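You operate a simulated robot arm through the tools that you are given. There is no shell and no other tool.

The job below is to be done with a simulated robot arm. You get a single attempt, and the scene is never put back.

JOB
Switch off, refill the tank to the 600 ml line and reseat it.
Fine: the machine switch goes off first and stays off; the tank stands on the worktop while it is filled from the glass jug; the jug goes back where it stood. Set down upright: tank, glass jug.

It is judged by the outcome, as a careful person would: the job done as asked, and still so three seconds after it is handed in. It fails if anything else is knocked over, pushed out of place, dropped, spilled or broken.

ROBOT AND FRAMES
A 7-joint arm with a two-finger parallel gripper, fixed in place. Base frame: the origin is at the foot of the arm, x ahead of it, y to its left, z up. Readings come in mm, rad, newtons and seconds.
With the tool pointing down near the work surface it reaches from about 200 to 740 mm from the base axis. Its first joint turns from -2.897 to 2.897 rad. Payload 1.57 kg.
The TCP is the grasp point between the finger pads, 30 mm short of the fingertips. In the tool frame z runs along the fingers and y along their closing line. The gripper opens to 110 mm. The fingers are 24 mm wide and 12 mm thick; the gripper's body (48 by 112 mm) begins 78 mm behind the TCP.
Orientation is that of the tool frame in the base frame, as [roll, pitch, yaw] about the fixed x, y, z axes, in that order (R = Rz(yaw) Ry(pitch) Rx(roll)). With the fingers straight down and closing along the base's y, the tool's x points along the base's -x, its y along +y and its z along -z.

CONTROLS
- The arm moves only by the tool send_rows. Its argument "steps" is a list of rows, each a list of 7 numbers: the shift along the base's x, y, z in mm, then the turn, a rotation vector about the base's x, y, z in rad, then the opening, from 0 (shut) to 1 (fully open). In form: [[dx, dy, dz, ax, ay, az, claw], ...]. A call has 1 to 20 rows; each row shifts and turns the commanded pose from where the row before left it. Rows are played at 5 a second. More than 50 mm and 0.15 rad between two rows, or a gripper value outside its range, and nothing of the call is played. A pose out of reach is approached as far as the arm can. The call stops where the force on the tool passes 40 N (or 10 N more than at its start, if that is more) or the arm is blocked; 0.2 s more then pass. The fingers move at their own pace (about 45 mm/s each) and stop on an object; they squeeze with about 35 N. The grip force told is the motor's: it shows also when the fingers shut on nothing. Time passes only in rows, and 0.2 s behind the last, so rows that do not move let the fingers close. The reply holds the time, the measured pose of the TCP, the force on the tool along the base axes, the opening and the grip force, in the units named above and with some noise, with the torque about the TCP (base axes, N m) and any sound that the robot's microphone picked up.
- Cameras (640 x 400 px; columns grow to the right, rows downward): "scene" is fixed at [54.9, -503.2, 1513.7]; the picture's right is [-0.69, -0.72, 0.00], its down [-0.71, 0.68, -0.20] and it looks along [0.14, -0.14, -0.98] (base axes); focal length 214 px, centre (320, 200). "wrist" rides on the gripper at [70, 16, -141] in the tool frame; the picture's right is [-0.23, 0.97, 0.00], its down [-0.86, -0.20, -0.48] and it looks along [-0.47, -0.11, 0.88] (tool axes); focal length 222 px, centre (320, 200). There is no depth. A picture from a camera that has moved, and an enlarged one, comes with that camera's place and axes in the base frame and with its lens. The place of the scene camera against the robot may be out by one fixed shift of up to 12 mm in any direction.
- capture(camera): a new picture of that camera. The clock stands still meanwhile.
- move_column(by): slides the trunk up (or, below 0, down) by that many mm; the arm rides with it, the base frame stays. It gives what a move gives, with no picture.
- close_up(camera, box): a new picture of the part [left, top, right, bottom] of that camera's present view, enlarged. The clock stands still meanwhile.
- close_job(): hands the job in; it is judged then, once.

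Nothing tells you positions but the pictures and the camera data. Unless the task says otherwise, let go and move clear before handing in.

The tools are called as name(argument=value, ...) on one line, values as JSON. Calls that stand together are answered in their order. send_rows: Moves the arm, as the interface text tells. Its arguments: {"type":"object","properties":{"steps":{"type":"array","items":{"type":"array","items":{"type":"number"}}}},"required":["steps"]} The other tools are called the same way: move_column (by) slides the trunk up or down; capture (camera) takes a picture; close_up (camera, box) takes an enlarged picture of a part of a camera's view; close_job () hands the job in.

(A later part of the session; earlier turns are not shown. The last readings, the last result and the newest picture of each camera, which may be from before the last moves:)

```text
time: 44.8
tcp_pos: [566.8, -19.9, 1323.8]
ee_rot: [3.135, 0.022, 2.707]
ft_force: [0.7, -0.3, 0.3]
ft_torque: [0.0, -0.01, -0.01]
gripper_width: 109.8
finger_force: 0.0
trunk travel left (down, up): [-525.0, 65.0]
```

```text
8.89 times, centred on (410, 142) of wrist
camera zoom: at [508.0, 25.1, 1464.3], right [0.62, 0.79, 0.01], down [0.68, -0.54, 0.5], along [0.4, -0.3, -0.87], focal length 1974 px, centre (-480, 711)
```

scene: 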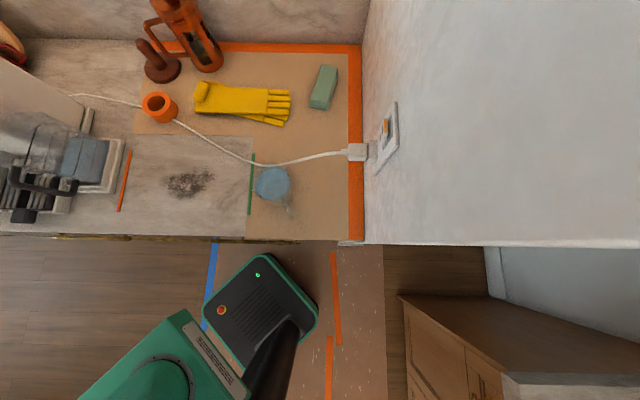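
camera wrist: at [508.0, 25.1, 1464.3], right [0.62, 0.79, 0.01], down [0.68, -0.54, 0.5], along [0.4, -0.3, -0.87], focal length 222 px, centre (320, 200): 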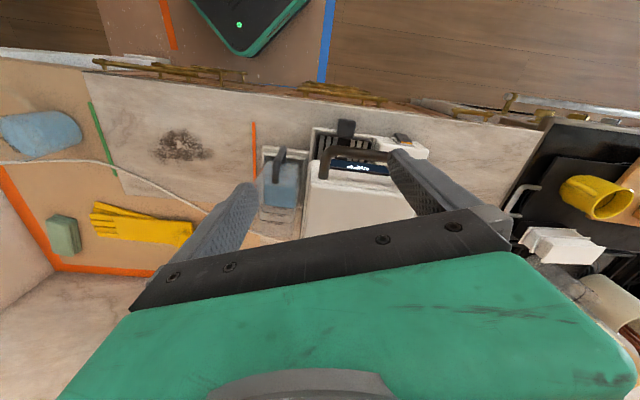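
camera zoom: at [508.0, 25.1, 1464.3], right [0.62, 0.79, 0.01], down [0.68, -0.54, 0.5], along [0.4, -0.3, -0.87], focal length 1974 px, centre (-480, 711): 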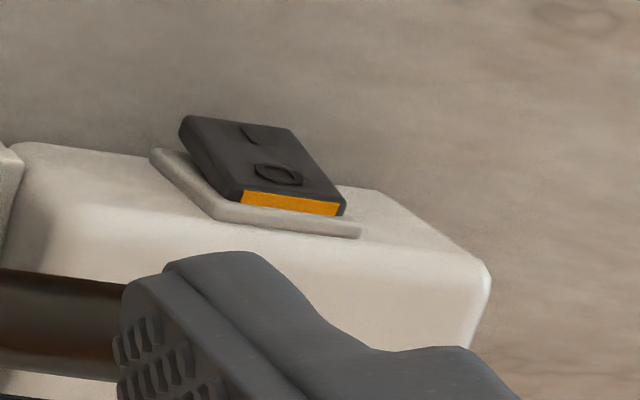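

The display now reads "OFF", so the machine is switched off. Next I'll study the tank, its handle and the dock.

close_up(camera="wrist", box=[240, 130, 320, 240])

close_up(camera="scene", box=[20, 100, 140, 220])

```text
3.64 times, centred on (280, 185) of wrist
camera zoom: at [508.0, 25.1, 1464.3], right [0.62, 0.79, 0.01], down [0.68, -0.54, 0.5], along [0.4, -0.3, -0.87], focal length 808 px, centre (466, 254)
```

zoom: 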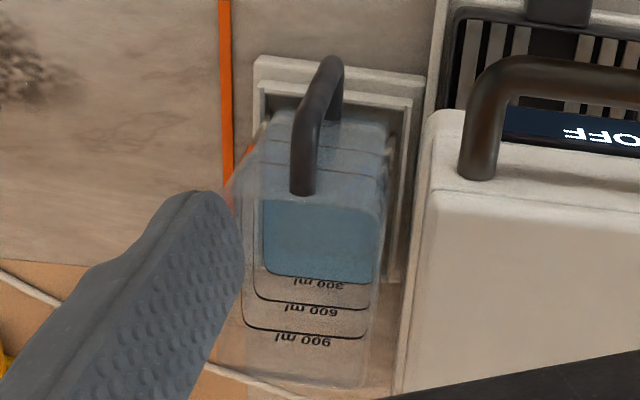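

```text
3.33 times, centred on (80, 160) of scene
camera zoom: at [54.9, -503.2, 1513.7], right [-0.69, -0.72, 0.0], down [-0.71, 0.68, -0.2], along [0.14, -0.14, -0.98], focal length 715 px, centre (1120, 333)
```

zoom: 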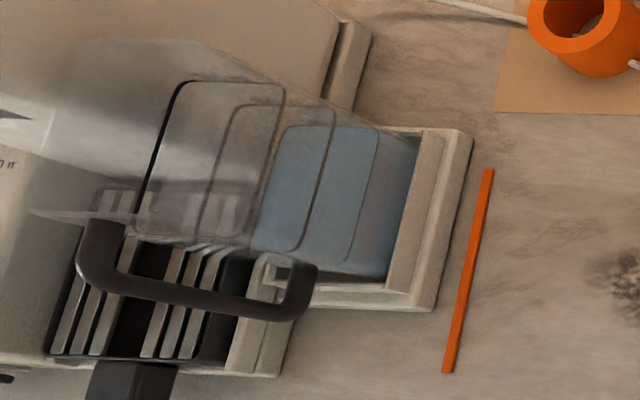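

The tank's rings read 300, 600 and 900 ml and the water stands at 300 ml, so about 300 ml must be added. I'll bring the camera squarely in front of the tank handle for precise measurements.

send_rows(steps=[[-2, 0, -3, 0, 0, -0.02, 1], [-5, -1, -8, 0, 0, -0.05, 1], [-8, -2, -14, 0, 0, -0.06, 1], [-9, -2, -17, 0, 0, -0.06, 1], [-9, -2, -18, 0, 0, -0.06, 1], [-9, -2, -18, 0, 0, -0.06, 1], [-8, -2, -17, 0, 0, -0.04, 1], [-7, -2, -14, 0, 0, 0, 1], [-5, -1, -9, 0, 0, 0, 1], [-3, -1, -5, 0, 0, 0, 1], [0, 0, -1, 0, 0, 0, 1], [0, 0, 0, 0, 0, 0, 1]])

capture(camera="wrist")

```text
time: 47.4
tcp_pos: [502.8, -36.4, 1198.5]
ee_rot: [3.135, 0.021, 2.356]
ft_force: [-0.2, -0.2, -0.3]
ft_torque: [0.01, 0.01, -0.01]
gripper_width: 110.1
finger_force: 0.0
trunk travel left (down, up): [-525.0, 65.0]
```

```text
taken
camera wrist: at [462.4, 27.2, 1339.5], right [0.85, 0.53, 0.01], down [0.45, -0.74, 0.5], along [0.27, -0.42, -0.87], focal length 222 px, centre (320, 200)
```

wrist: 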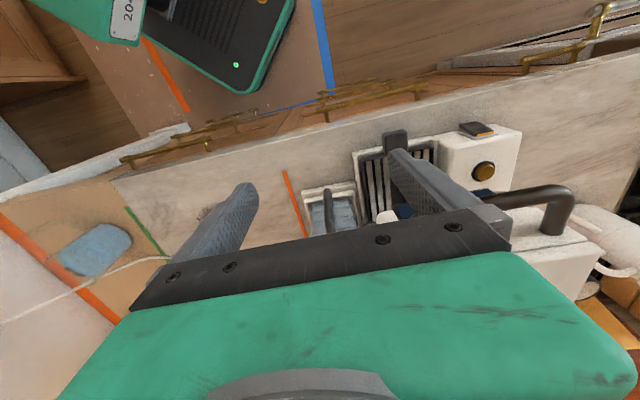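

close_up(camera="wrist", box=[270, 150, 390, 240])

close_up(camera="wrist", box=[380, 110, 600, 260])

close_up(camera="wrist", box=[20, 190, 180, 300])

```text
4.44 times, centred on (330, 195) of wrist
camera zoom: at [462.4, 27.2, 1339.5], right [0.85, 0.53, 0.01], down [0.45, -0.74, 0.5], along [0.27, -0.42, -0.87], focal length 987 px, centre (276, 222)
```

zoom: 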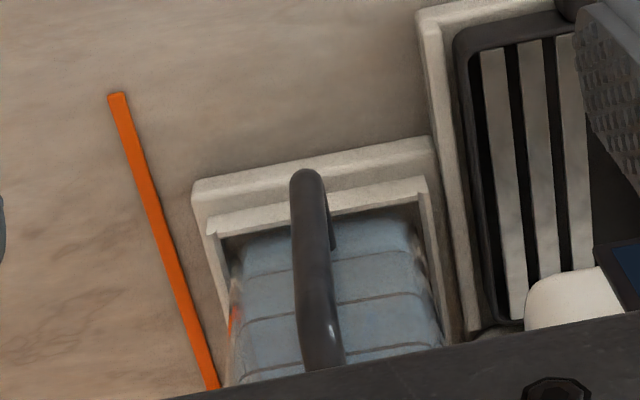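

```text
2.67 times, centred on (490, 185) of wrist
camera zoom: at [462.4, 27.2, 1339.5], right [0.85, 0.53, 0.01], down [0.45, -0.74, 0.5], along [0.27, -0.42, -0.87], focal length 592 px, centre (-133, 240)
```

zoom: 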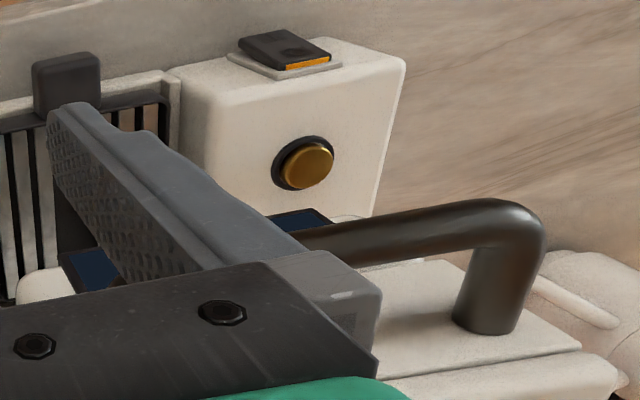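

```text
3.64 times, centred on (100, 245) of wrist
camera zoom: at [462.4, 27.2, 1339.5], right [0.85, 0.53, 0.01], down [0.45, -0.74, 0.5], along [0.27, -0.42, -0.87], focal length 808 px, centre (1120, 36)
```

zoom: 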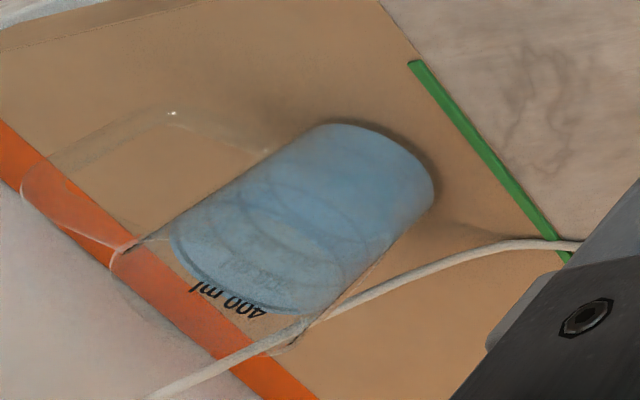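

The tank is about 77 × 115 mm with its top near z=1100 and its handle at its front, right beside the tall machine body. Before touching it I'll survey the jug up close, including its spout and handle.

send_rows(steps=[[-3.3, -4.2, 0, 0, 0, 0, 1], [-6.5, -8.5, 1, 0, 0, 0, 1], [-11.4, -14.8, 1, 0, 0, 0, 1], [-19.9, -25.9, 2, 0, 0, 0, 1], [-19.9, -25.9, 2, 0, 0, 0, 1], [-19.9, -25.9, 2, 0, 0, 0, 1], [-19.9, -25.9, 2, 0, 0, 0, 1], [-19.9, -25.9, 2, 0, 0, 0, 1], [-19.9, -25.9, 2, 0, 0, 0, 1], [-19.9, -25.9, 2, 0, 0, 0, 1], [-19.9, -25.9, 2, 0, 0, 0, 1], [-19.9, -25.9, 2, 0, 0, 0, 1], [-19.9, -25.9, 2, 0, 0, 0, 1], [-19.9, -25.9, 2, 0, 0, 0, 1], [-19.9, -25.9, 2, 0, 0, 0, 1], [-19.9, -25.9, 2, 0, 0, 0, 1], [-14.7, -19.1, 1, 0, 0, 0, 1], [-8.2, -10.6, 0, 0, 0, 0, 1], [-3.6, -4.7, 0, 0, 0, 0, 1], [0, 0, 0, 0, 0, 0, 1]])

capture(camera="wrist")

```text
time: 51.6
tcp_pos: [196.8, -431.4, 1214.2]
ee_rot: [3.136, 0.023, 2.356]
ft_force: [-0.6, -0.6, 0.5]
ft_torque: [0.01, 0.0, 0.01]
gripper_width: 109.9
finger_force: 0.1
out of reach, approached as far as the arm can: row 16, 17, 19
trunk travel left (down, up): [-525.0, 65.0]
```

```text
taken
camera wrist: at [155.8, -367.7, 1354.2], right [0.85, 0.53, 0.01], down [0.45, -0.74, 0.5], along [0.27, -0.42, -0.87], focal length 222 px, centre (320, 200)
```

wrist: 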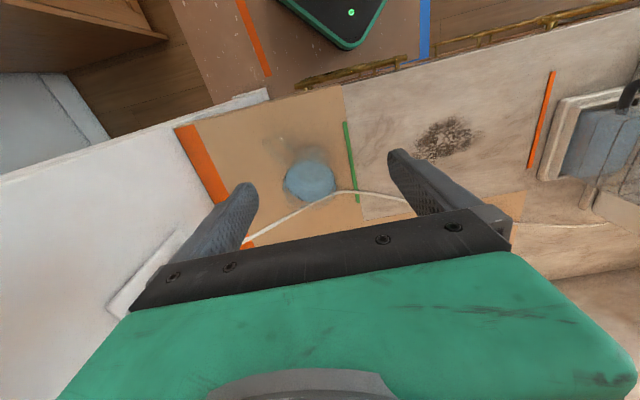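

The jug is now in view between the fingers. I'll enlarge it.

close_up(camera="wrist", box=[260, 125, 370, 215])

close_up(camera="scene", box=[235, 145, 325, 225])

capture(camera="scene")

```text
4.44 times, centred on (315, 170) of wrist
camera zoom: at [155.8, -367.7, 1354.2], right [0.85, 0.53, 0.01], down [0.45, -0.74, 0.5], along [0.27, -0.42, -0.87], focal length 987 px, centre (342, 333)
```

zoom: 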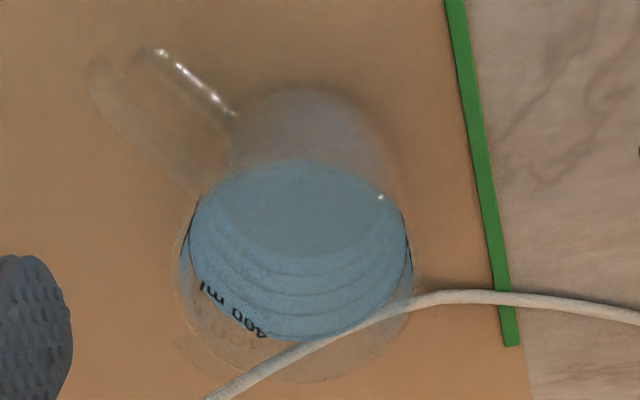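

```text
5.00 times, centred on (280, 185) of scene
camera zoom: at [54.9, -503.2, 1513.7], right [-0.69, -0.72, 0.0], down [-0.71, 0.68, -0.2], along [0.14, -0.14, -0.98], focal length 1072 px, centre (520, 275)
```

zoom: 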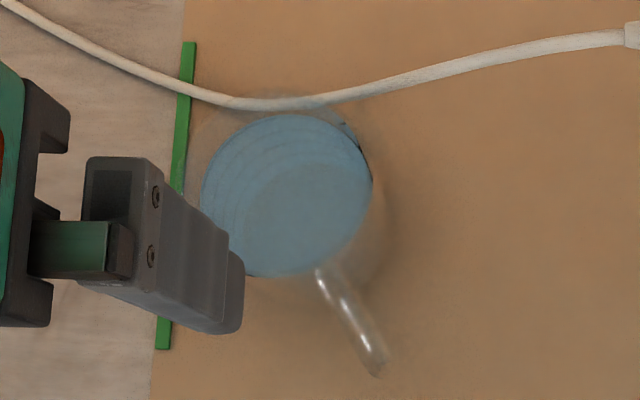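

```text
taken
```

scene: 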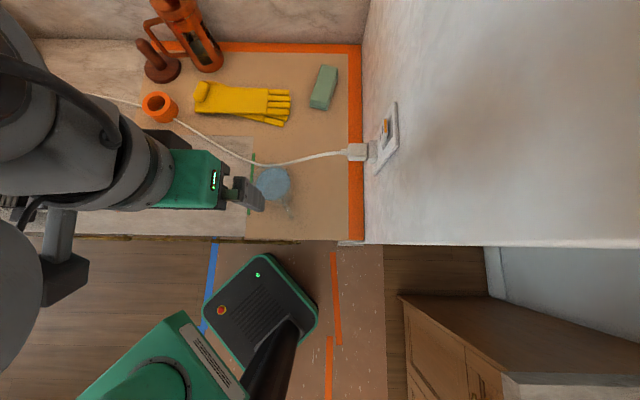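

The jug is a plain glass cylinder about 90 mm wide and 105 mm tall, holding roughly 400 ml or a bit more, with a glass handle pointing toward the base's −x. Before using it I'll test which way the wrist can turn.

send_rows(steps=[[0, 0, 0, 0, 0, 0.04, 1], [0, 0, 0, 0, 0, 0.08, 1], [0, 0, 0, 0, 0, 0.08, 1], [0, 0, 0, 0, 0, 0.08, 1], [0, 0, 0, 0, 0, 0.08, 1], [0, 0, 0, 0, 0, 0, 1]])

```text
time: 53.0
tcp_pos: [194.9, -430.5, 1209.0]
ee_rot: [3.135, 0.023, 2.718]
ft_force: [0.4, 0.7, -0.7]
ft_torque: [-0.01, 0.01, 0.01]
gripper_width: 110.0
finger_force: 0.0
out of reach, approached as far as the arm can: row 5
trunk travel left (down, up): [-525.0, 65.0]
```

Yaw in this direction runs into its limit soon. I'll move over the free worktop and turn the other way, then test how far the tool can be tipped there for pouring, with nothing held yet.

send_rows(steps=[[2, 1, 0, 0, 0, -0.03, 1], [6, 3, 0, 0, 0, -0.06, 1], [11, 6, 0, 0, 0, -0.1, 1], [16, 8, -1, 0, 0, -0.12, 1], [18, 9, -2, 0, 0, -0.12, 1], [18, 9, -2, 0, 0, -0.12, 1], [18, 9, -2, 0, 0, -0.12, 1], [18, 9, -2, 0, 0, -0.12, 1], [18, 9, -2, 0, 0, -0.12, 1], [18, 9, -2, 0, 0, -0.12, 1], [18, 9, -2, 0, 0, -0.12, 1], [18, 9, -2, 0, 0, -0.12, 1], [18, 10, -2, 0, 0, -0.12, 1], [18, 10, -2, 0, 0, -0.12, 1], [18, 10, -2, 0, 0, -0.12, 1], [18, 10, -2, 0, 0, -0.12, 1], [15, 8, -2, 0, 0, -0.1, 1], [11, 5, -1, 0, 0, -0.08, 1], [7, 3, 0, 0, 0, -0.04, 1], [2, 1, 0, 0, 0, -0.003, 1]])

```text
time: 57.2
tcp_pos: [480.4, -283.0, 1180.8]
ee_rot: [3.134, 0.024, 0.737]
ft_force: [0.3, -0.6, 0.5]
ft_torque: [-0.04, 0.02, -0.01]
gripper_width: 109.7
finger_force: 0.2
trunk travel left (down, up): [-525.0, 65.0]
```

That reached cleanly. Now I'll tip the tool about the counter's depth axis as a pouring test, over the empty worktop.

send_rows(steps=[[0, 0, 0, 0.02, -0.02, 0, 1], [0, 0, 0, 0.05, -0.05, 0, 1], [0, 0, 0, 0.07, -0.07, 0, 1], [0, 0, 0, 0.07, -0.07, 0, 1], [0, 0, 0, 0.07, -0.07, 0, 1], [0, 0, 0, 0.07, -0.07, 0, 1], [0, 0, 0, 0.07, -0.07, 0, 1], [0, 0, 0, 0.07, -0.07, 0, 1], [0, 0, 0, 0.07, -0.07, 0, 1], [0, 0, 0, 0.07, -0.07, 0, 1], [0, 0, 0, 0.07, -0.07, 0, 1], [0, 0, 0, 0.07, -0.07, 0, 1], [0, 0, 0, 0.05, -0.05, 0, 1], [0, 0, 0, 0.03, -0.03, 0, 1], [0, 0, 0, 0, 0, 0, 1]])

capture(camera="wrist")

capture(camera="scene")

```text
time: 60.4
tcp_pos: [482.1, -280.8, 1180.8]
ee_rot: [-3.129, -0.444, 0.736]
ft_force: [0.1, 0.7, 0.8]
ft_torque: [0.01, 0.01, 0.02]
gripper_width: 110.1
finger_force: 0.1
out of reach, approached as far as the arm can: row 7, 8, 9, 10, 11, 12, 13
trunk travel left (down, up): [-525.0, 65.0]
```

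```text
taken
camera wrist: at [496.2, -291.1, 1338.9], right [0.51, -0.86, -0.11], down [-0.86, -0.51, 0.07], along [-0.11, 0.06, -0.99], focal length 222 px, centre (320, 200)
```

wrist: 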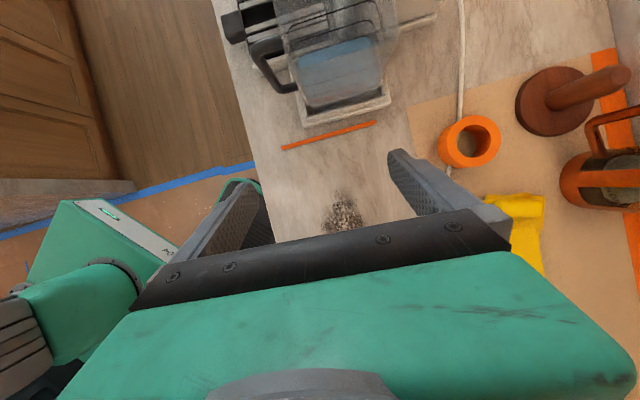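

```text
taken
```

scene: 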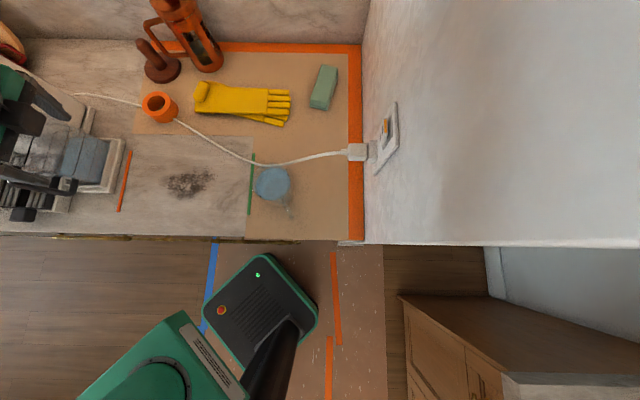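

Tipping this way stops at about 27°. I'll straighten up and test the opposite direction, further from the machine.

send_rows(steps=[[0, 0, 0, -0.02, 0.02, 0, 1], [-4, -4, 0, -0.05, 0.05, 0, 1], [-8, -8, 0, -0.07, 0.07, 0, 1], [-12, -12, 0, -0.07, 0.07, 0, 1], [-15, -15, 0, -0.07, 0.07, 0, 1], [-15, -15, 0, -0.05, 0.05, 0, 1], [-15, -15, 0, 0, 0, 0, 1], [-15, -15, 0, 0, 0, 0, 1], [-15, -15, 0, 0, 0, 0, 1], [-15, -15, 0, 0, 0, 0, 1], [-10, -10, 0, 0, 0, 0, 1], [-6, -6, 0, 0, 0, 0, 1], [-2, -2, 0, 0, 0, 0, 1], [0, 0, 0, 0, 0, 0, 1]])

send_rows(steps=[[0, 0, 0, -0.02, 0.02, 0, 1], [0, 0, 0, -0.05, 0.05, 0, 1], [0, 0, 0, -0.07, 0.07, 0, 1], [0, 0, 0, -0.07, 0.07, 0, 1], [0, 0, 0, -0.07, 0.07, 0, 1], [0, 0, 0, -0.07, 0.07, 0, 1], [0, 0, 0, -0.07, 0.07, 0, 1], [0, 0, 0, -0.07, 0.07, 0, 1], [0, 0, 0, -0.07, 0.07, 0, 1], [0, 0, 0, -0.07, 0.07, 0, 1], [0, 0, 0, -0.07, 0.07, 0, 1], [0, 0, 0, -0.07, 0.07, 0, 1], [0, 0, 0, -0.05, 0.05, 0, 1], [0, 0, 0, -0.03, 0.03, 0, 1], [0, 0, 0, 0, 0, 0, 1]])

capture(camera="scene")

```text
time: 63.4
tcp_pos: [348.7, -415.6, 1180.4]
ee_rot: [3.134, -0.02, 0.742]
ft_force: [-0.5, 0.5, 0.0]
ft_torque: [-0.01, -0.01, -0.01]
gripper_width: 110.0
finger_force: 0.0
trunk travel left (down, up): [-525.0, 65.0]
```

```text
time: 66.6
tcp_pos: [253.7, -392.3, 1048.5]
ee_rot: [3.025, 1.181, 0.67]
ft_force: [0.5, -0.2, -0.6]
ft_torque: [-0.05, 0.01, 0.0]
gripper_width: 109.9
finger_force: 0.0
out of reach, approached as far as the arm can: row 2, 3, 5, 6, 7, 8, 9, 10, 11, 12, 13, 14
trunk travel left (down, up): [-525.0, 65.0]
```

```text
taken
```

scene: 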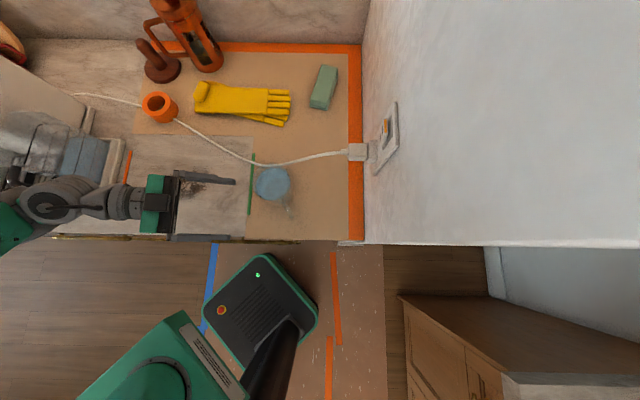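

Tipping the other way reaches about 68°, though the hand drifted inward and down while doing it. I'll check which positions are attainable at this tilt.

send_rows(steps=[[0, 0, 2, 0, 0, 0, 1], [1, 0, 6, 0, 0, 0, 1], [3, 0, 9, 0, 0, 0, 1], [4, -1, 10, 0, 0, 0, 1], [5, -1, 10, 0, 0, 0, 1], [5, -1, 10, 0, 0, 0, 1], [5, -1, 10, 0, 0, 0, 1], [5, -1, 9, 0, 0, 0, 1], [5, -1, 7, 0, 0, 0, 1], [4, -1, 5, 0, 0, 0, 1], [3, 0, 3, 0, 0, 0, 1], [0, 0, 0, 0, 0, 0, 1]])

```text
time: 69.2
tcp_pos: [250.3, -391.1, 1057.1]
ee_rot: [3.025, 1.178, 0.67]
ft_force: [1.0, 0.4, -0.1]
ft_torque: [-0.02, 0.02, -0.01]
gripper_width: 109.8
finger_force: 0.1
out of reach, approached as far as the arm can: row 2, 3, 4, 5, 6, 7, 8, 9, 10, 11
trunk travel left (down, up): [-525.0, 65.0]
```

close_up(camera="scene", box=[0, 120, 260, 282])

capture(camera="wrist")

```text
2.46 times, centred on (130, 201) of scene
camera zoom: at [54.9, -503.2, 1513.7], right [-0.69, -0.72, 0.0], down [-0.71, 0.68, -0.2], along [0.14, -0.14, -0.98], focal length 528 px, centre (788, 198)
```

zoom: 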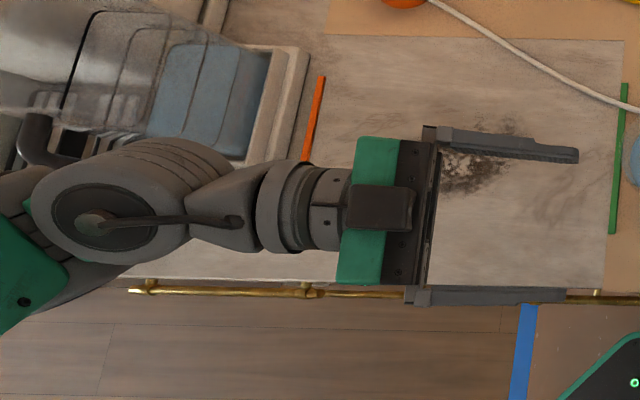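

```text
taken
camera wrist: at [373.5, -290.9, 1047.9], right [0.62, -0.75, 0.25], down [-0.09, 0.26, 0.96], along [-0.78, -0.61, 0.09], focal length 222 px, centre (320, 200)
```

wrist: 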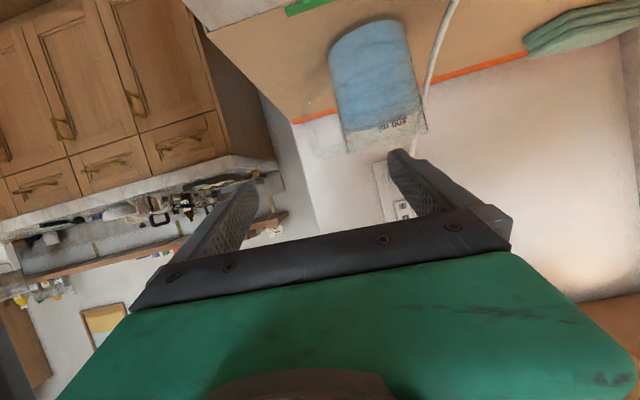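

The scene view shows the arm's long wrist and how it bends. Raising the trunk should give more room for tipping at working height, so I'll raise it and retest.

move_column(by=65)

```text
time: 70.2
tcp_pos: [249.2, -389.7, 1122.4]
ee_rot: [3.026, 1.179, 0.671]
ft_force: [-0.7, -0.4, 0.4]
ft_torque: [-0.02, 0.0, -0.01]
gripper_width: 110.0
finger_force: 0.1
trunk travel left (down, up): [-590.0, 0.0]
```

send_rows(steps=[[0, 0, -2, 0.02, -0.02, 0, 1], [1, 1, -4, 0.05, -0.05, 0, 1], [1.5, 1.5, -6, 0.07, -0.07, 0, 1], [1.5, 1.5, -6, 0.07, -0.07, 0, 1], [1.5, 1.5, -7, 0.07, -0.07, 0, 1], [1.5, 1.5, -7, 0.07, -0.07, 0, 1], [1.5, 1.5, -7, 0.07, -0.07, 0, 1], [1.5, 1.5, -7, 0.07, -0.07, 0, 1], [1.5, 1.5, -7, 0.07, -0.07, 0, 1], [1.5, 1.5, -7, 0.07, -0.07, 0, 1], [1.5, 1.5, -6, 0.07, -0.07, 0, 1], [1.5, 1.5, -5, 0.06, -0.06, 0, 1], [1, 1, -4, 0.05, -0.05, 0, 1], [1, 1, -2, 0.03, -0.03, 0, 1], [0, 0, 0, 0, 0, 0, 1]])

capture(camera="scene")

```text
time: 73.5
tcp_pos: [267.9, -370.7, 1045.9]
ee_rot: [3.131, -0.006, 0.741]
ft_force: [0.1, 0.0, -0.1]
ft_torque: [-0.02, 0.03, 0.0]
gripper_width: 110.0
finger_force: 0.0
trunk travel left (down, up): [-590.0, 0.0]
```

```text
taken
```

scene: 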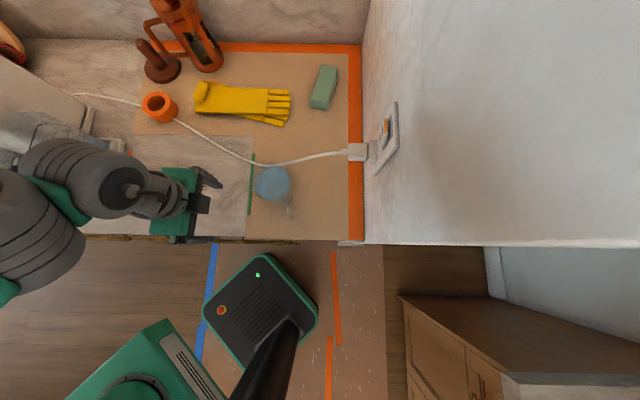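

With the trunk raised, the whole tipping path from 0° to 68° runs without a limit, so I have a pouring pose. Now I'll go look straight down at the tank to confirm it is open on top and to measure it.

send_rows(steps=[[0, 0, 4, 0, 0, 0.02, 1], [2, 1, 10, 0, 0, 0.05, 1], [6, 4, 15, 0, 0, 0.08, 1], [10, 8, 18, 0, 0, 0.09, 1], [15, 11, 18, 0, 0, 0.09, 1], [19, 14, 18, 0, 0, 0.09, 1], [21, 15, 16, 0, 0, 0.09, 1], [22, 16, 14, 0, 0, 0.09, 1], [22, 16, 12, 0, 0, 0.09, 1], [22, 16, 10, 0, 0, 0.09, 1], [22, 16, 9, 0, 0, 0.09, 1], [22, 16, 8, 0, 0, 0.09, 1], [22, 16, 6, 0, 0, 0.09, 1], [22, 16, 5, 0, 0, 0.09, 1], [22, 16, 4, 0, 0, 0.09, 1], [20, 14, 3, 0, 0, 0.09, 1], [16, 11, 2, 0, 0, 0.09, 1], [12, 8, 1, 0, 0, 0.09, 1], [7, 5, 1, 0, 0, 0.08, 1], [2, 2, 0, 0, 0, 0.035, 1]])

capture(camera="wrist")

```text
time: 77.7
tcp_pos: [573.0, -152.0, 1219.3]
ee_rot: [3.131, -0.008, 2.358]
ft_force: [1.0, -0.3, 0.1]
ft_torque: [0.0, -0.01, 0.03]
gripper_width: 109.9
finger_force: 0.0
trunk travel left (down, up): [-590.0, 0.0]
```

```text
taken
camera wrist: at [534.7, -92.3, 1361.7], right [0.85, 0.53, 0.01], down [0.46, -0.75, 0.47], along [0.26, -0.4, -0.88], focal length 222 px, centre (320, 200)
```

wrist: 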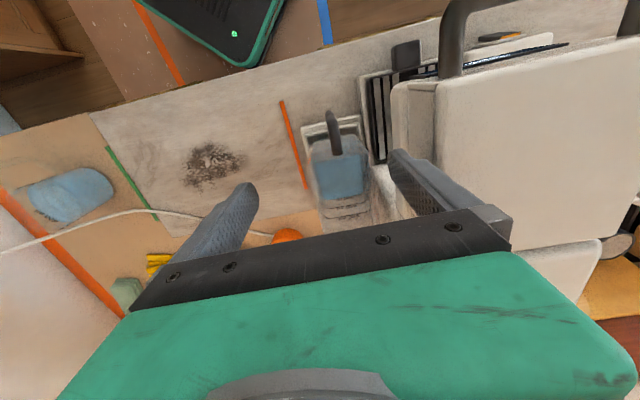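

close_up(camera="wrist", box=[280, 90, 420, 230])

close_up(camera="wrist", box=[300, 100, 380, 220])

```text
2.86 times, centred on (350, 160) of wrist
camera zoom: at [534.7, -92.3, 1361.7], right [0.85, 0.53, 0.01], down [0.46, -0.75, 0.47], along [0.26, -0.4, -0.88], focal length 635 px, centre (234, 314)
```

zoom: 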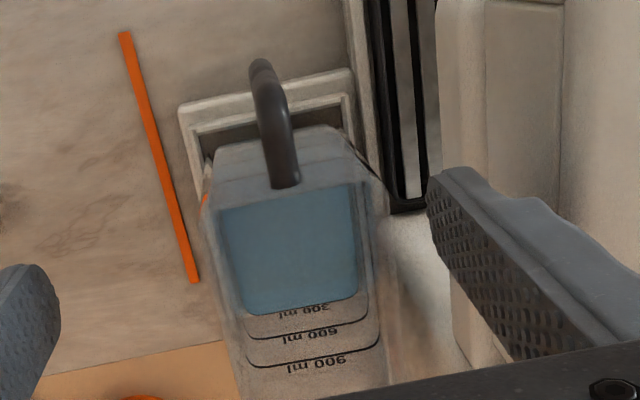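

```text
3.33 times, centred on (340, 160) of wrist
camera zoom: at [534.7, -92.3, 1361.7], right [0.85, 0.53, 0.01], down [0.46, -0.75, 0.47], along [0.26, -0.4, -0.88], focal length 740 px, centre (253, 333)
```

zoom: 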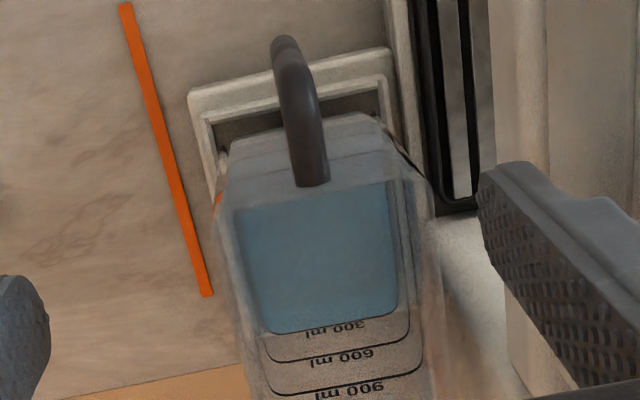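

The tank is open on top and turned about 2° with the machine. The gripper body is as wide as the space beside the handle, so I'll pinch the tank's free right-hand wall near its middle, fingertips well above the 600 line. First I'll hover above that wall.

send_rows(steps=[[1, -2, 0, 0, 0, 0, 0.8], [3, -5, -1, 0, 0, -0.01, 0.55], [6, -9, -3, 0, 0, -0.01, 0.55], [7, -11, -6, 0, 0, -0.013, 0.55], [7, -12, -8, 0, 0, 0, 0.55], [6, -11, -10, 0, 0, 0, 0.55], [4, -7, -10, 0, 0, 0, 0.55], [3, -4, -8, 0, 0, 0, 0.55], [1, -2, -5, 0, 0, 0, 0.55], [0, 0, -2, 0, 0, 0, 0.55], [0, 0, 0, 0, 0, 0, 0.55]])

capture(camera="wrist")

close_up(camera="wrist", box=[230, 60, 430, 240])

```text
time: 80.0
tcp_pos: [611.2, -213.4, 1166.6]
ee_rot: [3.132, -0.007, 2.324]
ft_force: [0.1, -0.5, 0.0]
ft_torque: [-0.04, 0.01, 0.0]
gripper_width: 60.4
finger_force: 0.1
trunk travel left (down, up): [-590.0, 0.0]
```

```text
taken
camera wrist: at [575.3, -152.8, 1309.1], right [0.87, 0.5, 0.01], down [0.44, -0.77, 0.47], along [0.24, -0.4, -0.88], focal length 222 px, centre (320, 200)
```

wrist: 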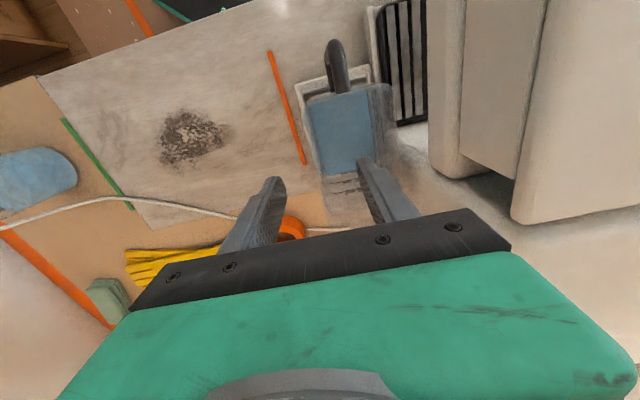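

```text
2.22 times, centred on (330, 150) of wrist
camera zoom: at [575.3, -152.8, 1309.1], right [0.87, 0.5, 0.01], down [0.44, -0.77, 0.47], along [0.24, -0.4, -0.88], focal length 494 px, centre (298, 311)
```

zoom: 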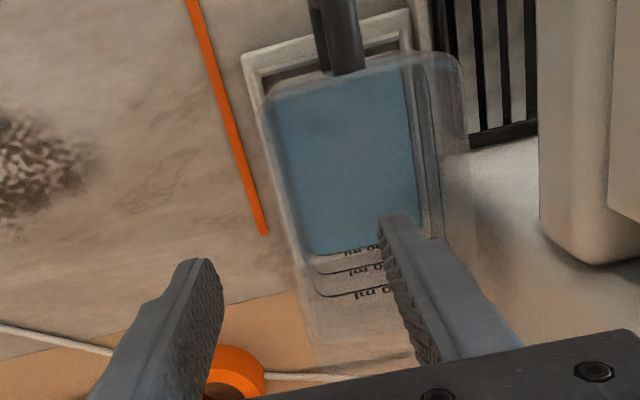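

The wall lies between the fingers as planned. I'll descend so the fingertips straddle it.

send_rows(steps=[[0, 0, -3, 0, 0, 0, 0.55], [0, 0, -7, 0, 0, 0, 0.55], [0, 0, -10, 0, 0, 0, 0.55], [0, 0, -12, 0, 0, 0, 0.55], [0, 0, -12, 0, 0, 0, 0.55], [0, 0, -12, 0, 0, 0, 0.55], [0, 0, -11, 0, 0, 0, 0.55], [0, 0, -8, 0, 0, 0, 0.55], [0, 0, -5, 0, 0, 0, 0.55], [0, 0, -3, 0, 0, 0, 0.55], [0, 0, 0, 0, 0, 0, 0.55]])

capture(camera="wrist")

close_up(camera="wrist", box=[230, 60, 430, 240])

close_up(camera="scene", box=[20, 100, 140, 220])

```text
time: 82.5
tcp_pos: [613.2, -215.0, 1084.1]
ee_rot: [3.131, -0.007, 2.325]
ft_force: [0.5, 0.5, 0.3]
ft_torque: [-0.01, 0.01, 0.03]
gripper_width: 60.9
finger_force: 0.1
trunk travel left (down, up): [-590.0, 0.0]
```

```text
taken
camera wrist: at [576.5, -153.2, 1225.8], right [0.87, 0.5, 0.01], down [0.44, -0.77, 0.47], along [0.24, -0.4, -0.88], focal length 222 px, centre (320, 200)
```

wrist: 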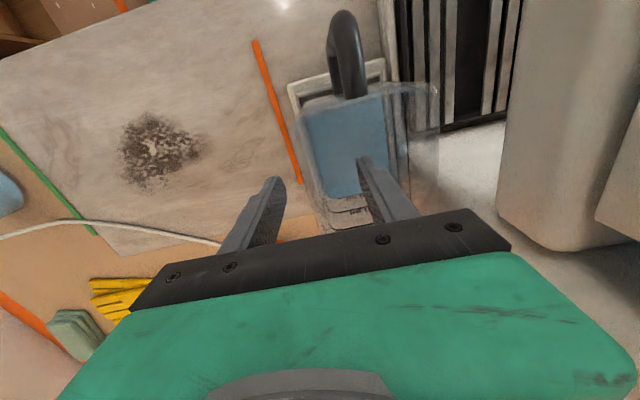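

```text
2.22 times, centred on (330, 150) of wrist
camera zoom: at [576.5, -153.2, 1225.8], right [0.87, 0.5, 0.01], down [0.44, -0.77, 0.47], along [0.24, -0.4, -0.88], focal length 494 px, centre (298, 311)
```

zoom: 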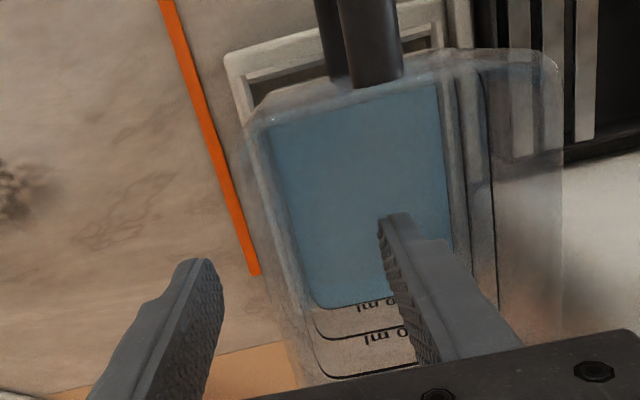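

```text
3.33 times, centred on (80, 160) of scene
camera zoom: at [54.9, -503.2, 1513.7], right [-0.69, -0.72, 0.0], down [-0.71, 0.68, -0.2], along [0.14, -0.14, -0.98], focal length 715 px, centre (1120, 333)
```

zoom: 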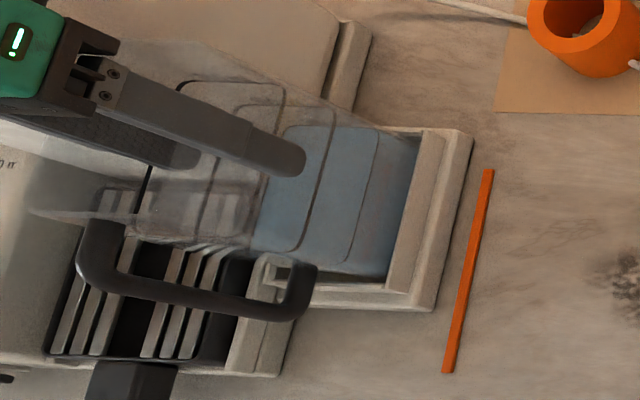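

The right wall is centered between the fingers. I'll close on it.

send_rows(steps=[[0, 0, 0, 0, 0, 0, 0.3], [0, 0, 0, 0, 0, 0, 0.15], [0, 0, 0, 0, 0, 0, 0.05], [0, 0, 0, 0, 0, 0, 0], [0, 0, 0, 0, 0, 0, 0], [0, 0, 0, 0, 0, 0, 0], [0, 0, 0, 0, 0, 0, 0]])

close_up(camera="wrist", box=[230, 60, 430, 240])

```text
time: 84.0
tcp_pos: [612.0, -215.7, 1083.4]
ee_rot: [3.132, -0.007, 2.323]
ft_force: [-8.4, -9.6, 3.4]
ft_torque: [-0.76, 0.87, 0.45]
gripper_width: 3.7
finger_force: 24.7
trunk travel left (down, up): [-590.0, 0.0]
```

```text
2.22 times, centred on (330, 150) of wrist
camera zoom: at [575.6, -154.3, 1226.4], right [0.87, 0.5, 0.01], down [0.44, -0.77, 0.47], along [0.24, -0.4, -0.88], focal length 494 px, centre (298, 311)
```

zoom: 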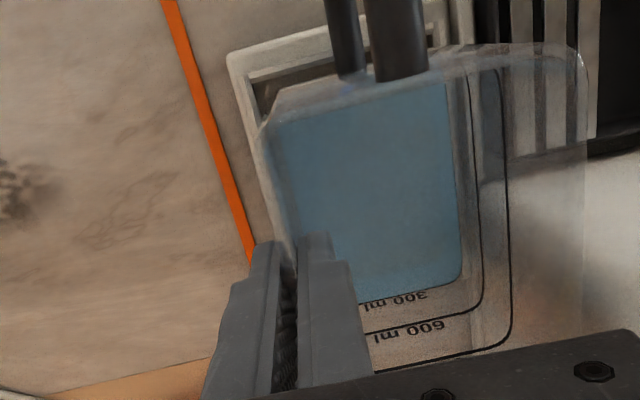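

I have the wall gripped (3.7 mm thick). I'll relieve the slight side force and lift slowly.

send_rows(steps=[[-0.8, -0.8, 0, 0, 0, 0, 0], [0, 0, 0, 0, 0, 0, 0], [0, 0, 1, 0, 0, 0, 0], [0, 0, 2, 0, 0, 0, 0], [0, 0, 2, 0, 0, 0, 0], [0, 0, 2, 0, 0, 0, 0], [0, 0, 0, 0, 0, 0, 0]])

close_up(camera="wrist", box=[230, 60, 430, 240])

```text
time: 85.7
tcp_pos: [610.7, -216.1, 1090.7]
ee_rot: [3.131, -0.008, 2.325]
ft_force: [-3.7, -3.1, -7.5]
ft_torque: [-0.72, 0.72, 0.35]
gripper_width: 3.4
finger_force: 24.4
trunk travel left (down, up): [-590.0, 0.0]
```

```text
2.22 times, centred on (330, 150) of wrist
camera zoom: at [575.0, -154.7, 1233.2], right [0.87, 0.5, 0.01], down [0.44, -0.77, 0.47], along [0.24, -0.4, -0.88], focal length 494 px, centre (298, 311)
```

zoom: 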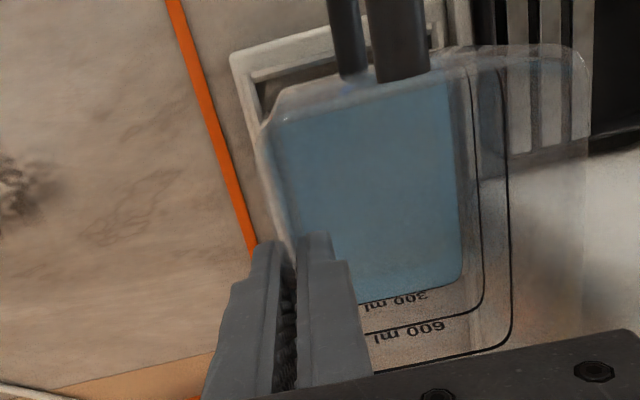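

The tank rises with the gripper, about 7.5 N on the wrist, level and unspilled. I'll lift it clear of the dock.

send_rows(steps=[[0, 0, 2, 0, 0, 0, 0], [0, 0, 4, 0, 0, 0, 0], [0, 0, 6, 0, 0, 0, 0], [0, 0, 7, 0, 0, 0, 0], [0, 0, 8, 0, 0, 0, 0], [0, 0, 8, 0, 0, 0, 0], [0, 0, 8, 0, 0, 0, 0], [0, 0, 8, 0, 0, 0, 0], [0, 0, 8, 0, 0, 0, 0], [0, 0, 8, 0, 0, 0, 0], [0, 0, 7, 0, 0, 0, 0], [0, 0, 6, 0, 0, 0, 0], [0, 0, 4, 0, 0, 0, 0], [0, 0, 2, 0, 0, 0, 0], [0, 0, 0, 0, 0, 0, 0]])

capture(camera="wrist")

close_up(camera="scene", box=[0, 80, 160, 240])

```text
time: 88.8
tcp_pos: [610.8, -216.6, 1175.7]
ee_rot: [3.131, -0.007, 2.325]
ft_force: [-0.1, 0.6, -4.7]
ft_torque: [-0.18, 0.14, -0.02]
gripper_width: 2.9
finger_force: 24.4
trunk travel left (down, up): [-590.0, 0.0]
```

```text
taken
camera wrist: at [574.5, -154.4, 1318.1], right [0.87, 0.5, 0.01], down [0.44, -0.77, 0.47], along [0.24, -0.4, -0.88], focal length 222 px, centre (320, 200)
```

wrist: 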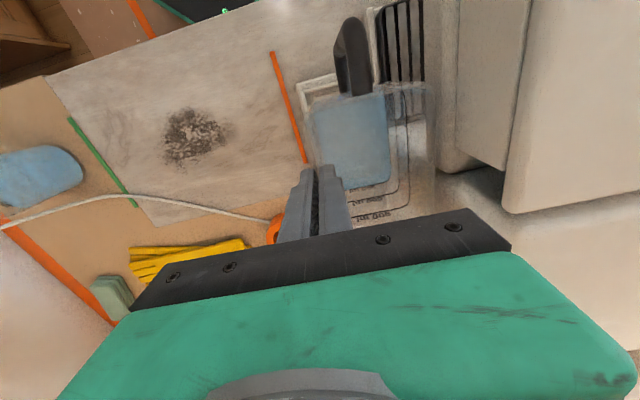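

```text
2.50 times, centred on (80, 160) of scene
camera zoom: at [54.9, -503.2, 1513.7], right [-0.69, -0.72, 0.0], down [-0.71, 0.68, -0.2], along [0.14, -0.14, -0.98], focal length 536 px, centre (920, 300)
```

zoom: 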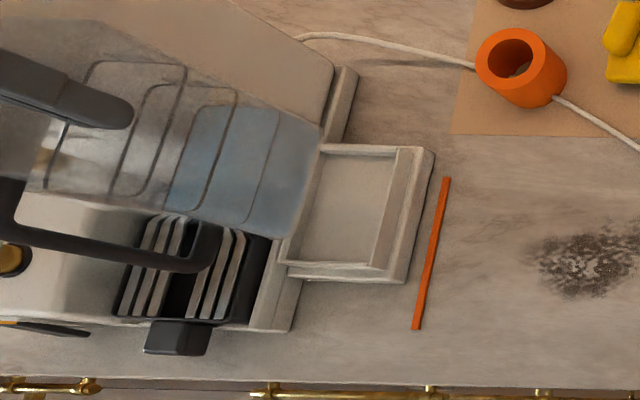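

The tank hangs upright, total weight about 0.5 kg, and the dock is empty. I'll carry it smoothly to the free worktop between the orange and green strips.

send_rows(steps=[[-1.5, -0.9, 0, 0, 0, 0, 0], [-4, -2.3, 0, 0, 0, 0, 0], [-8, -4.7, 0, 0, 0, 0, 0], [-12, -7, 0, 0, 0, 0, 0], [-16, -9.4, 0, 0, 0, 0, 0], [-19, -11.2, 0, 0, 0, 0, 0], [-20, -11.7, 0, 0, 0, 0, 0], [-20, -11.7, 0, 0, 0, 0, 0], [-20, -11.7, 0, 0, 0, 0, 0], [-20, -11.7, 0, 0, 0, 0, 0], [-20, -11.7, 0, 0, 0, 0, 0], [-20, -11.7, 0, 0, 0, 0, 0], [-20, -11.7, 0, 0, 0, 0, 0], [-20, -11.7, 0, 0, 0, 0, 0], [-20, -11.7, 0, 0, 0, 0, 0], [-19, -11.2, 0, 0, 0, 0, 0], [-16, -9.4, 0, 0, 0, 0, 0], [-12, -7, 0, 0, 0, 0, 0], [-8, -4.7, 0, 0, 0, 0, 0], [-4, -2.3, 0, 0, 0, 0, 0]])

capture(camera="wrist")

capture(camera="scene")

```text
time: 93.0
tcp_pos: [311.5, -389.8, 1176.7]
ee_rot: [3.131, -0.007, 2.325]
ft_force: [0.0, -0.5, -5.1]
ft_torque: [-0.15, 0.16, -0.02]
gripper_width: 2.7
finger_force: 23.8
trunk travel left (down, up): [-590.0, 0.0]
```

```text
taken
camera wrist: at [275.0, -329.2, 1318.8], right [0.87, 0.5, 0.01], down [0.44, -0.77, 0.47], along [0.24, -0.4, -0.88], focal length 222 px, centre (320, 200)
```

wrist: 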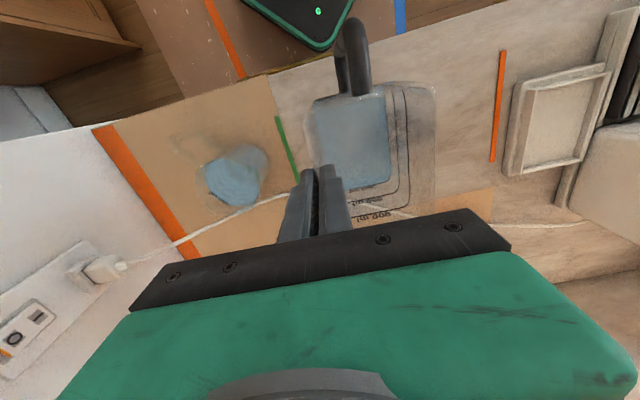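

```text
taken
```

scene: 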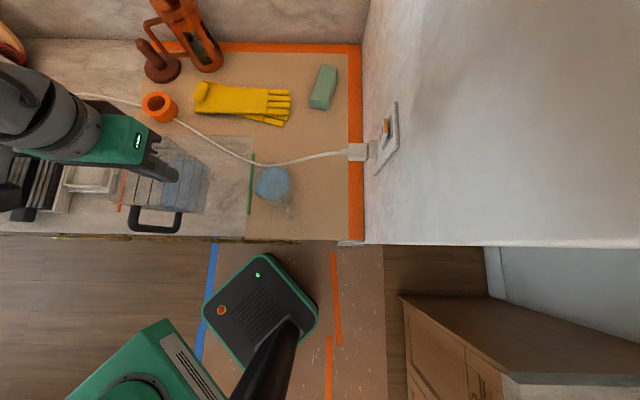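

The tank is over the free worktop. Before lowering it I'll look at the empty dock to judge how deep the tank sat, and hence the tank's height.

close_up(camera="wrist", box=[480, 40, 640, 200])

close_up(camera="wrist", box=[290, 10, 450, 240])

close_up(camera="scene", box=[60, 120, 220, 240])

```text
2.50 times, centred on (560, 120) of wrist
camera zoom: at [275.0, -329.2, 1318.8], right [0.87, 0.5, 0.01], down [0.44, -0.77, 0.47], along [0.24, -0.4, -0.88], focal length 555 px, centre (-280, 400)
```

zoom: 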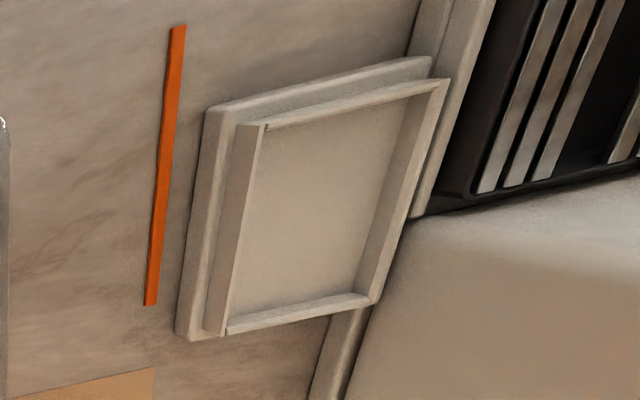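

```text
1.74 times, centred on (370, 125) of wrist
camera zoom: at [275.0, -329.2, 1318.8], right [0.87, 0.5, 0.01], down [0.44, -0.77, 0.47], along [0.24, -0.4, -0.88], focal length 386 px, centre (233, 330)
```

zoom: 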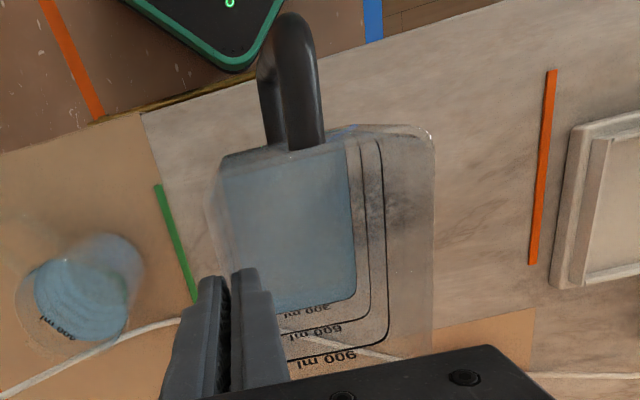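

```text
3.33 times, centred on (140, 180) of scene
camera zoom: at [54.9, -503.2, 1513.7], right [-0.69, -0.72, 0.0], down [-0.71, 0.68, -0.2], along [0.14, -0.14, -0.98], focal length 715 px, centre (920, 267)
```

zoom: 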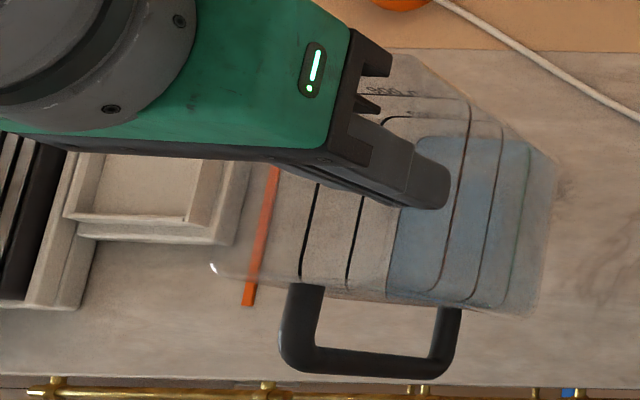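

The dock is a shallow tray, so I estimate the tank's underside is roughly 150 mm below the TCP. I'll lower the tank to just above the worktop, shifting it slightly back from the edge.

send_rows(steps=[[0.5, -0.5, -2, 0, 0, 0, 0], [1, -1, -5, 0, 0, 0, 0], [1, -1, -8, 0, 0, 0, 0], [1, -1, -10, 0, 0, 0, 0], [1, -1, -10, 0, 0, 0, 0], [1, -1, -10, 0, 0, 0, 0], [0.5, -0.5, -10, 0, 0, 0, 0], [0, 0, -8, 0, 0, 0, 0], [0, 0, -6, 0, 0, 0, 0], [0, 0, -4, 0, 0, 0, 0], [0, 0, -2, 0, 0, 0, 0], [0, 0, 0, 0, 0, 0, 0]])

close_up(camera="scene", box=[60, 120, 220, 240])

```text
time: 95.7
tcp_pos: [317.4, -395.3, 1100.5]
ee_rot: [3.13, -0.009, 2.324]
ft_force: [0.4, 0.4, -4.6]
ft_torque: [-0.2, 0.14, 0.01]
gripper_width: 2.9
finger_force: 23.8
trunk travel left (down, up): [-590.0, 0.0]
```

```text
3.33 times, centred on (140, 180) of scene
camera zoom: at [54.9, -503.2, 1513.7], right [-0.69, -0.72, 0.0], down [-0.71, 0.68, -0.2], along [0.14, -0.14, -0.98], focal length 715 px, centre (920, 267)
```

zoom: 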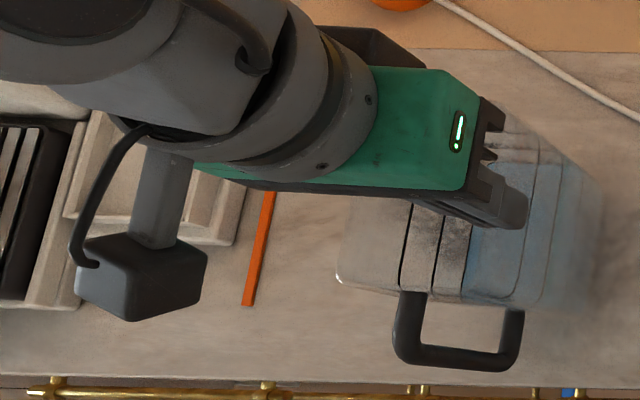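

send_rows(steps=[[0, 0, -1.5, 0, 0, 0, 0], [0, 0, -2, 0, 0, 0, 0], [0, 0, -2, 0, 0, 0, 0], [0, 0, -2, 0, 0, 0, 0], [0, 0, -2, 0, 0, 0, 0], [0, 0, -2, 0, 0, 0, 0], [0, 0, -2, 0, 0, 0, 0], [0, 0, -1.5, 0, 0, 0, 0], [0, 0, -1, 0, 0, 0, 0], [0, 0, 0, 0, 0, 0, 0]])

```text
time: 97.8
tcp_pos: [317.6, -396.3, 1084.5]
ee_rot: [3.132, -0.007, 2.326]
ft_force: [-0.6, 0.7, -5.4]
ft_torque: [-0.14, 0.15, -0.05]
gripper_width: 3.0
finger_force: 24.4
trunk travel left (down, up): [-590.0, 0.0]
```

send_rows(steps=[[0, 0, -1, 0, 0, 0, 0], [0, 0, -1.5, 0, 0, 0, 0], [0, 0, -1.5, 0, 0, 0, 0], [0, 0, -1.5, 0, 0, 0, 0], [0, 0, -1.5, 0, 0, 0, 0], [0, 0, -1.5, 0, 0, 0, 0], [0, 0, -1, 0, 0, 0, 0], [0, 0, 0, 0, 0, 0, 0]])

```text
time: 99.7
tcp_pos: [317.8, -396.9, 1077.1]
ee_rot: [3.133, -0.002, 2.325]
ft_force: [-0.1, 0.7, 19.9]
ft_torque: [-0.19, -0.04, 0.01]
gripper_width: 2.3
finger_force: 23.8
trunk travel left (down, up): [-590.0, 0.0]
```

The tank has touched the worktop (about +20 N now). I'll relieve the pressure and open the fingers gently.

send_rows(steps=[[0, 0, 0.8, 0, 0, 0, 0], [0, 0, 0.7, 0, 0, 0, 0], [0, 0, 0, 0, 0, 0, 0], [0, 0, 0, 0, 0, 0, 0.06], [0, 0, 0, 0, 0, 0, 0.12], [0, 0, 0, 0, 0, 0, 0.2], [0, 0, 0, 0, 0, 0, 0.3], [0, 0, 0, 0, 0, 0, 0.4], [0, 0, 0, 0, 0, 0, 0.4]])

capture(camera="wrist")

```text
time: 101.7
tcp_pos: [316.0, -395.6, 1078.3]
ee_rot: [3.13, -0.007, 2.325]
ft_force: [-0.2, -0.4, 0.2]
ft_torque: [-0.05, -0.01, -0.01]
gripper_width: 44.0
finger_force: 0.0
trunk travel left (down, up): [-590.0, 0.0]
```

```text
taken
camera wrist: at [280.8, -335.2, 1220.3], right [0.87, 0.5, 0.01], down [0.44, -0.77, 0.47], along [0.24, -0.4, -0.88], focal length 222 px, centre (320, 200)
```

wrist: 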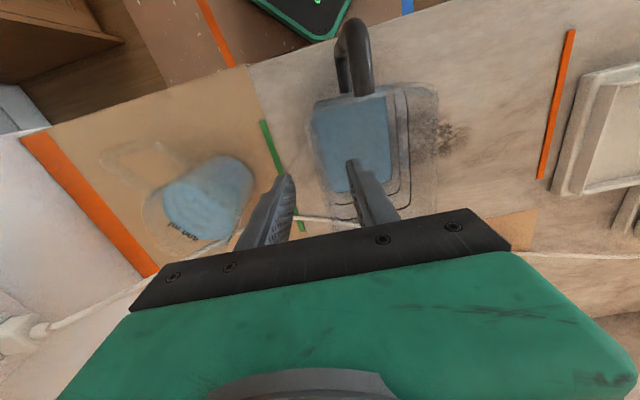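

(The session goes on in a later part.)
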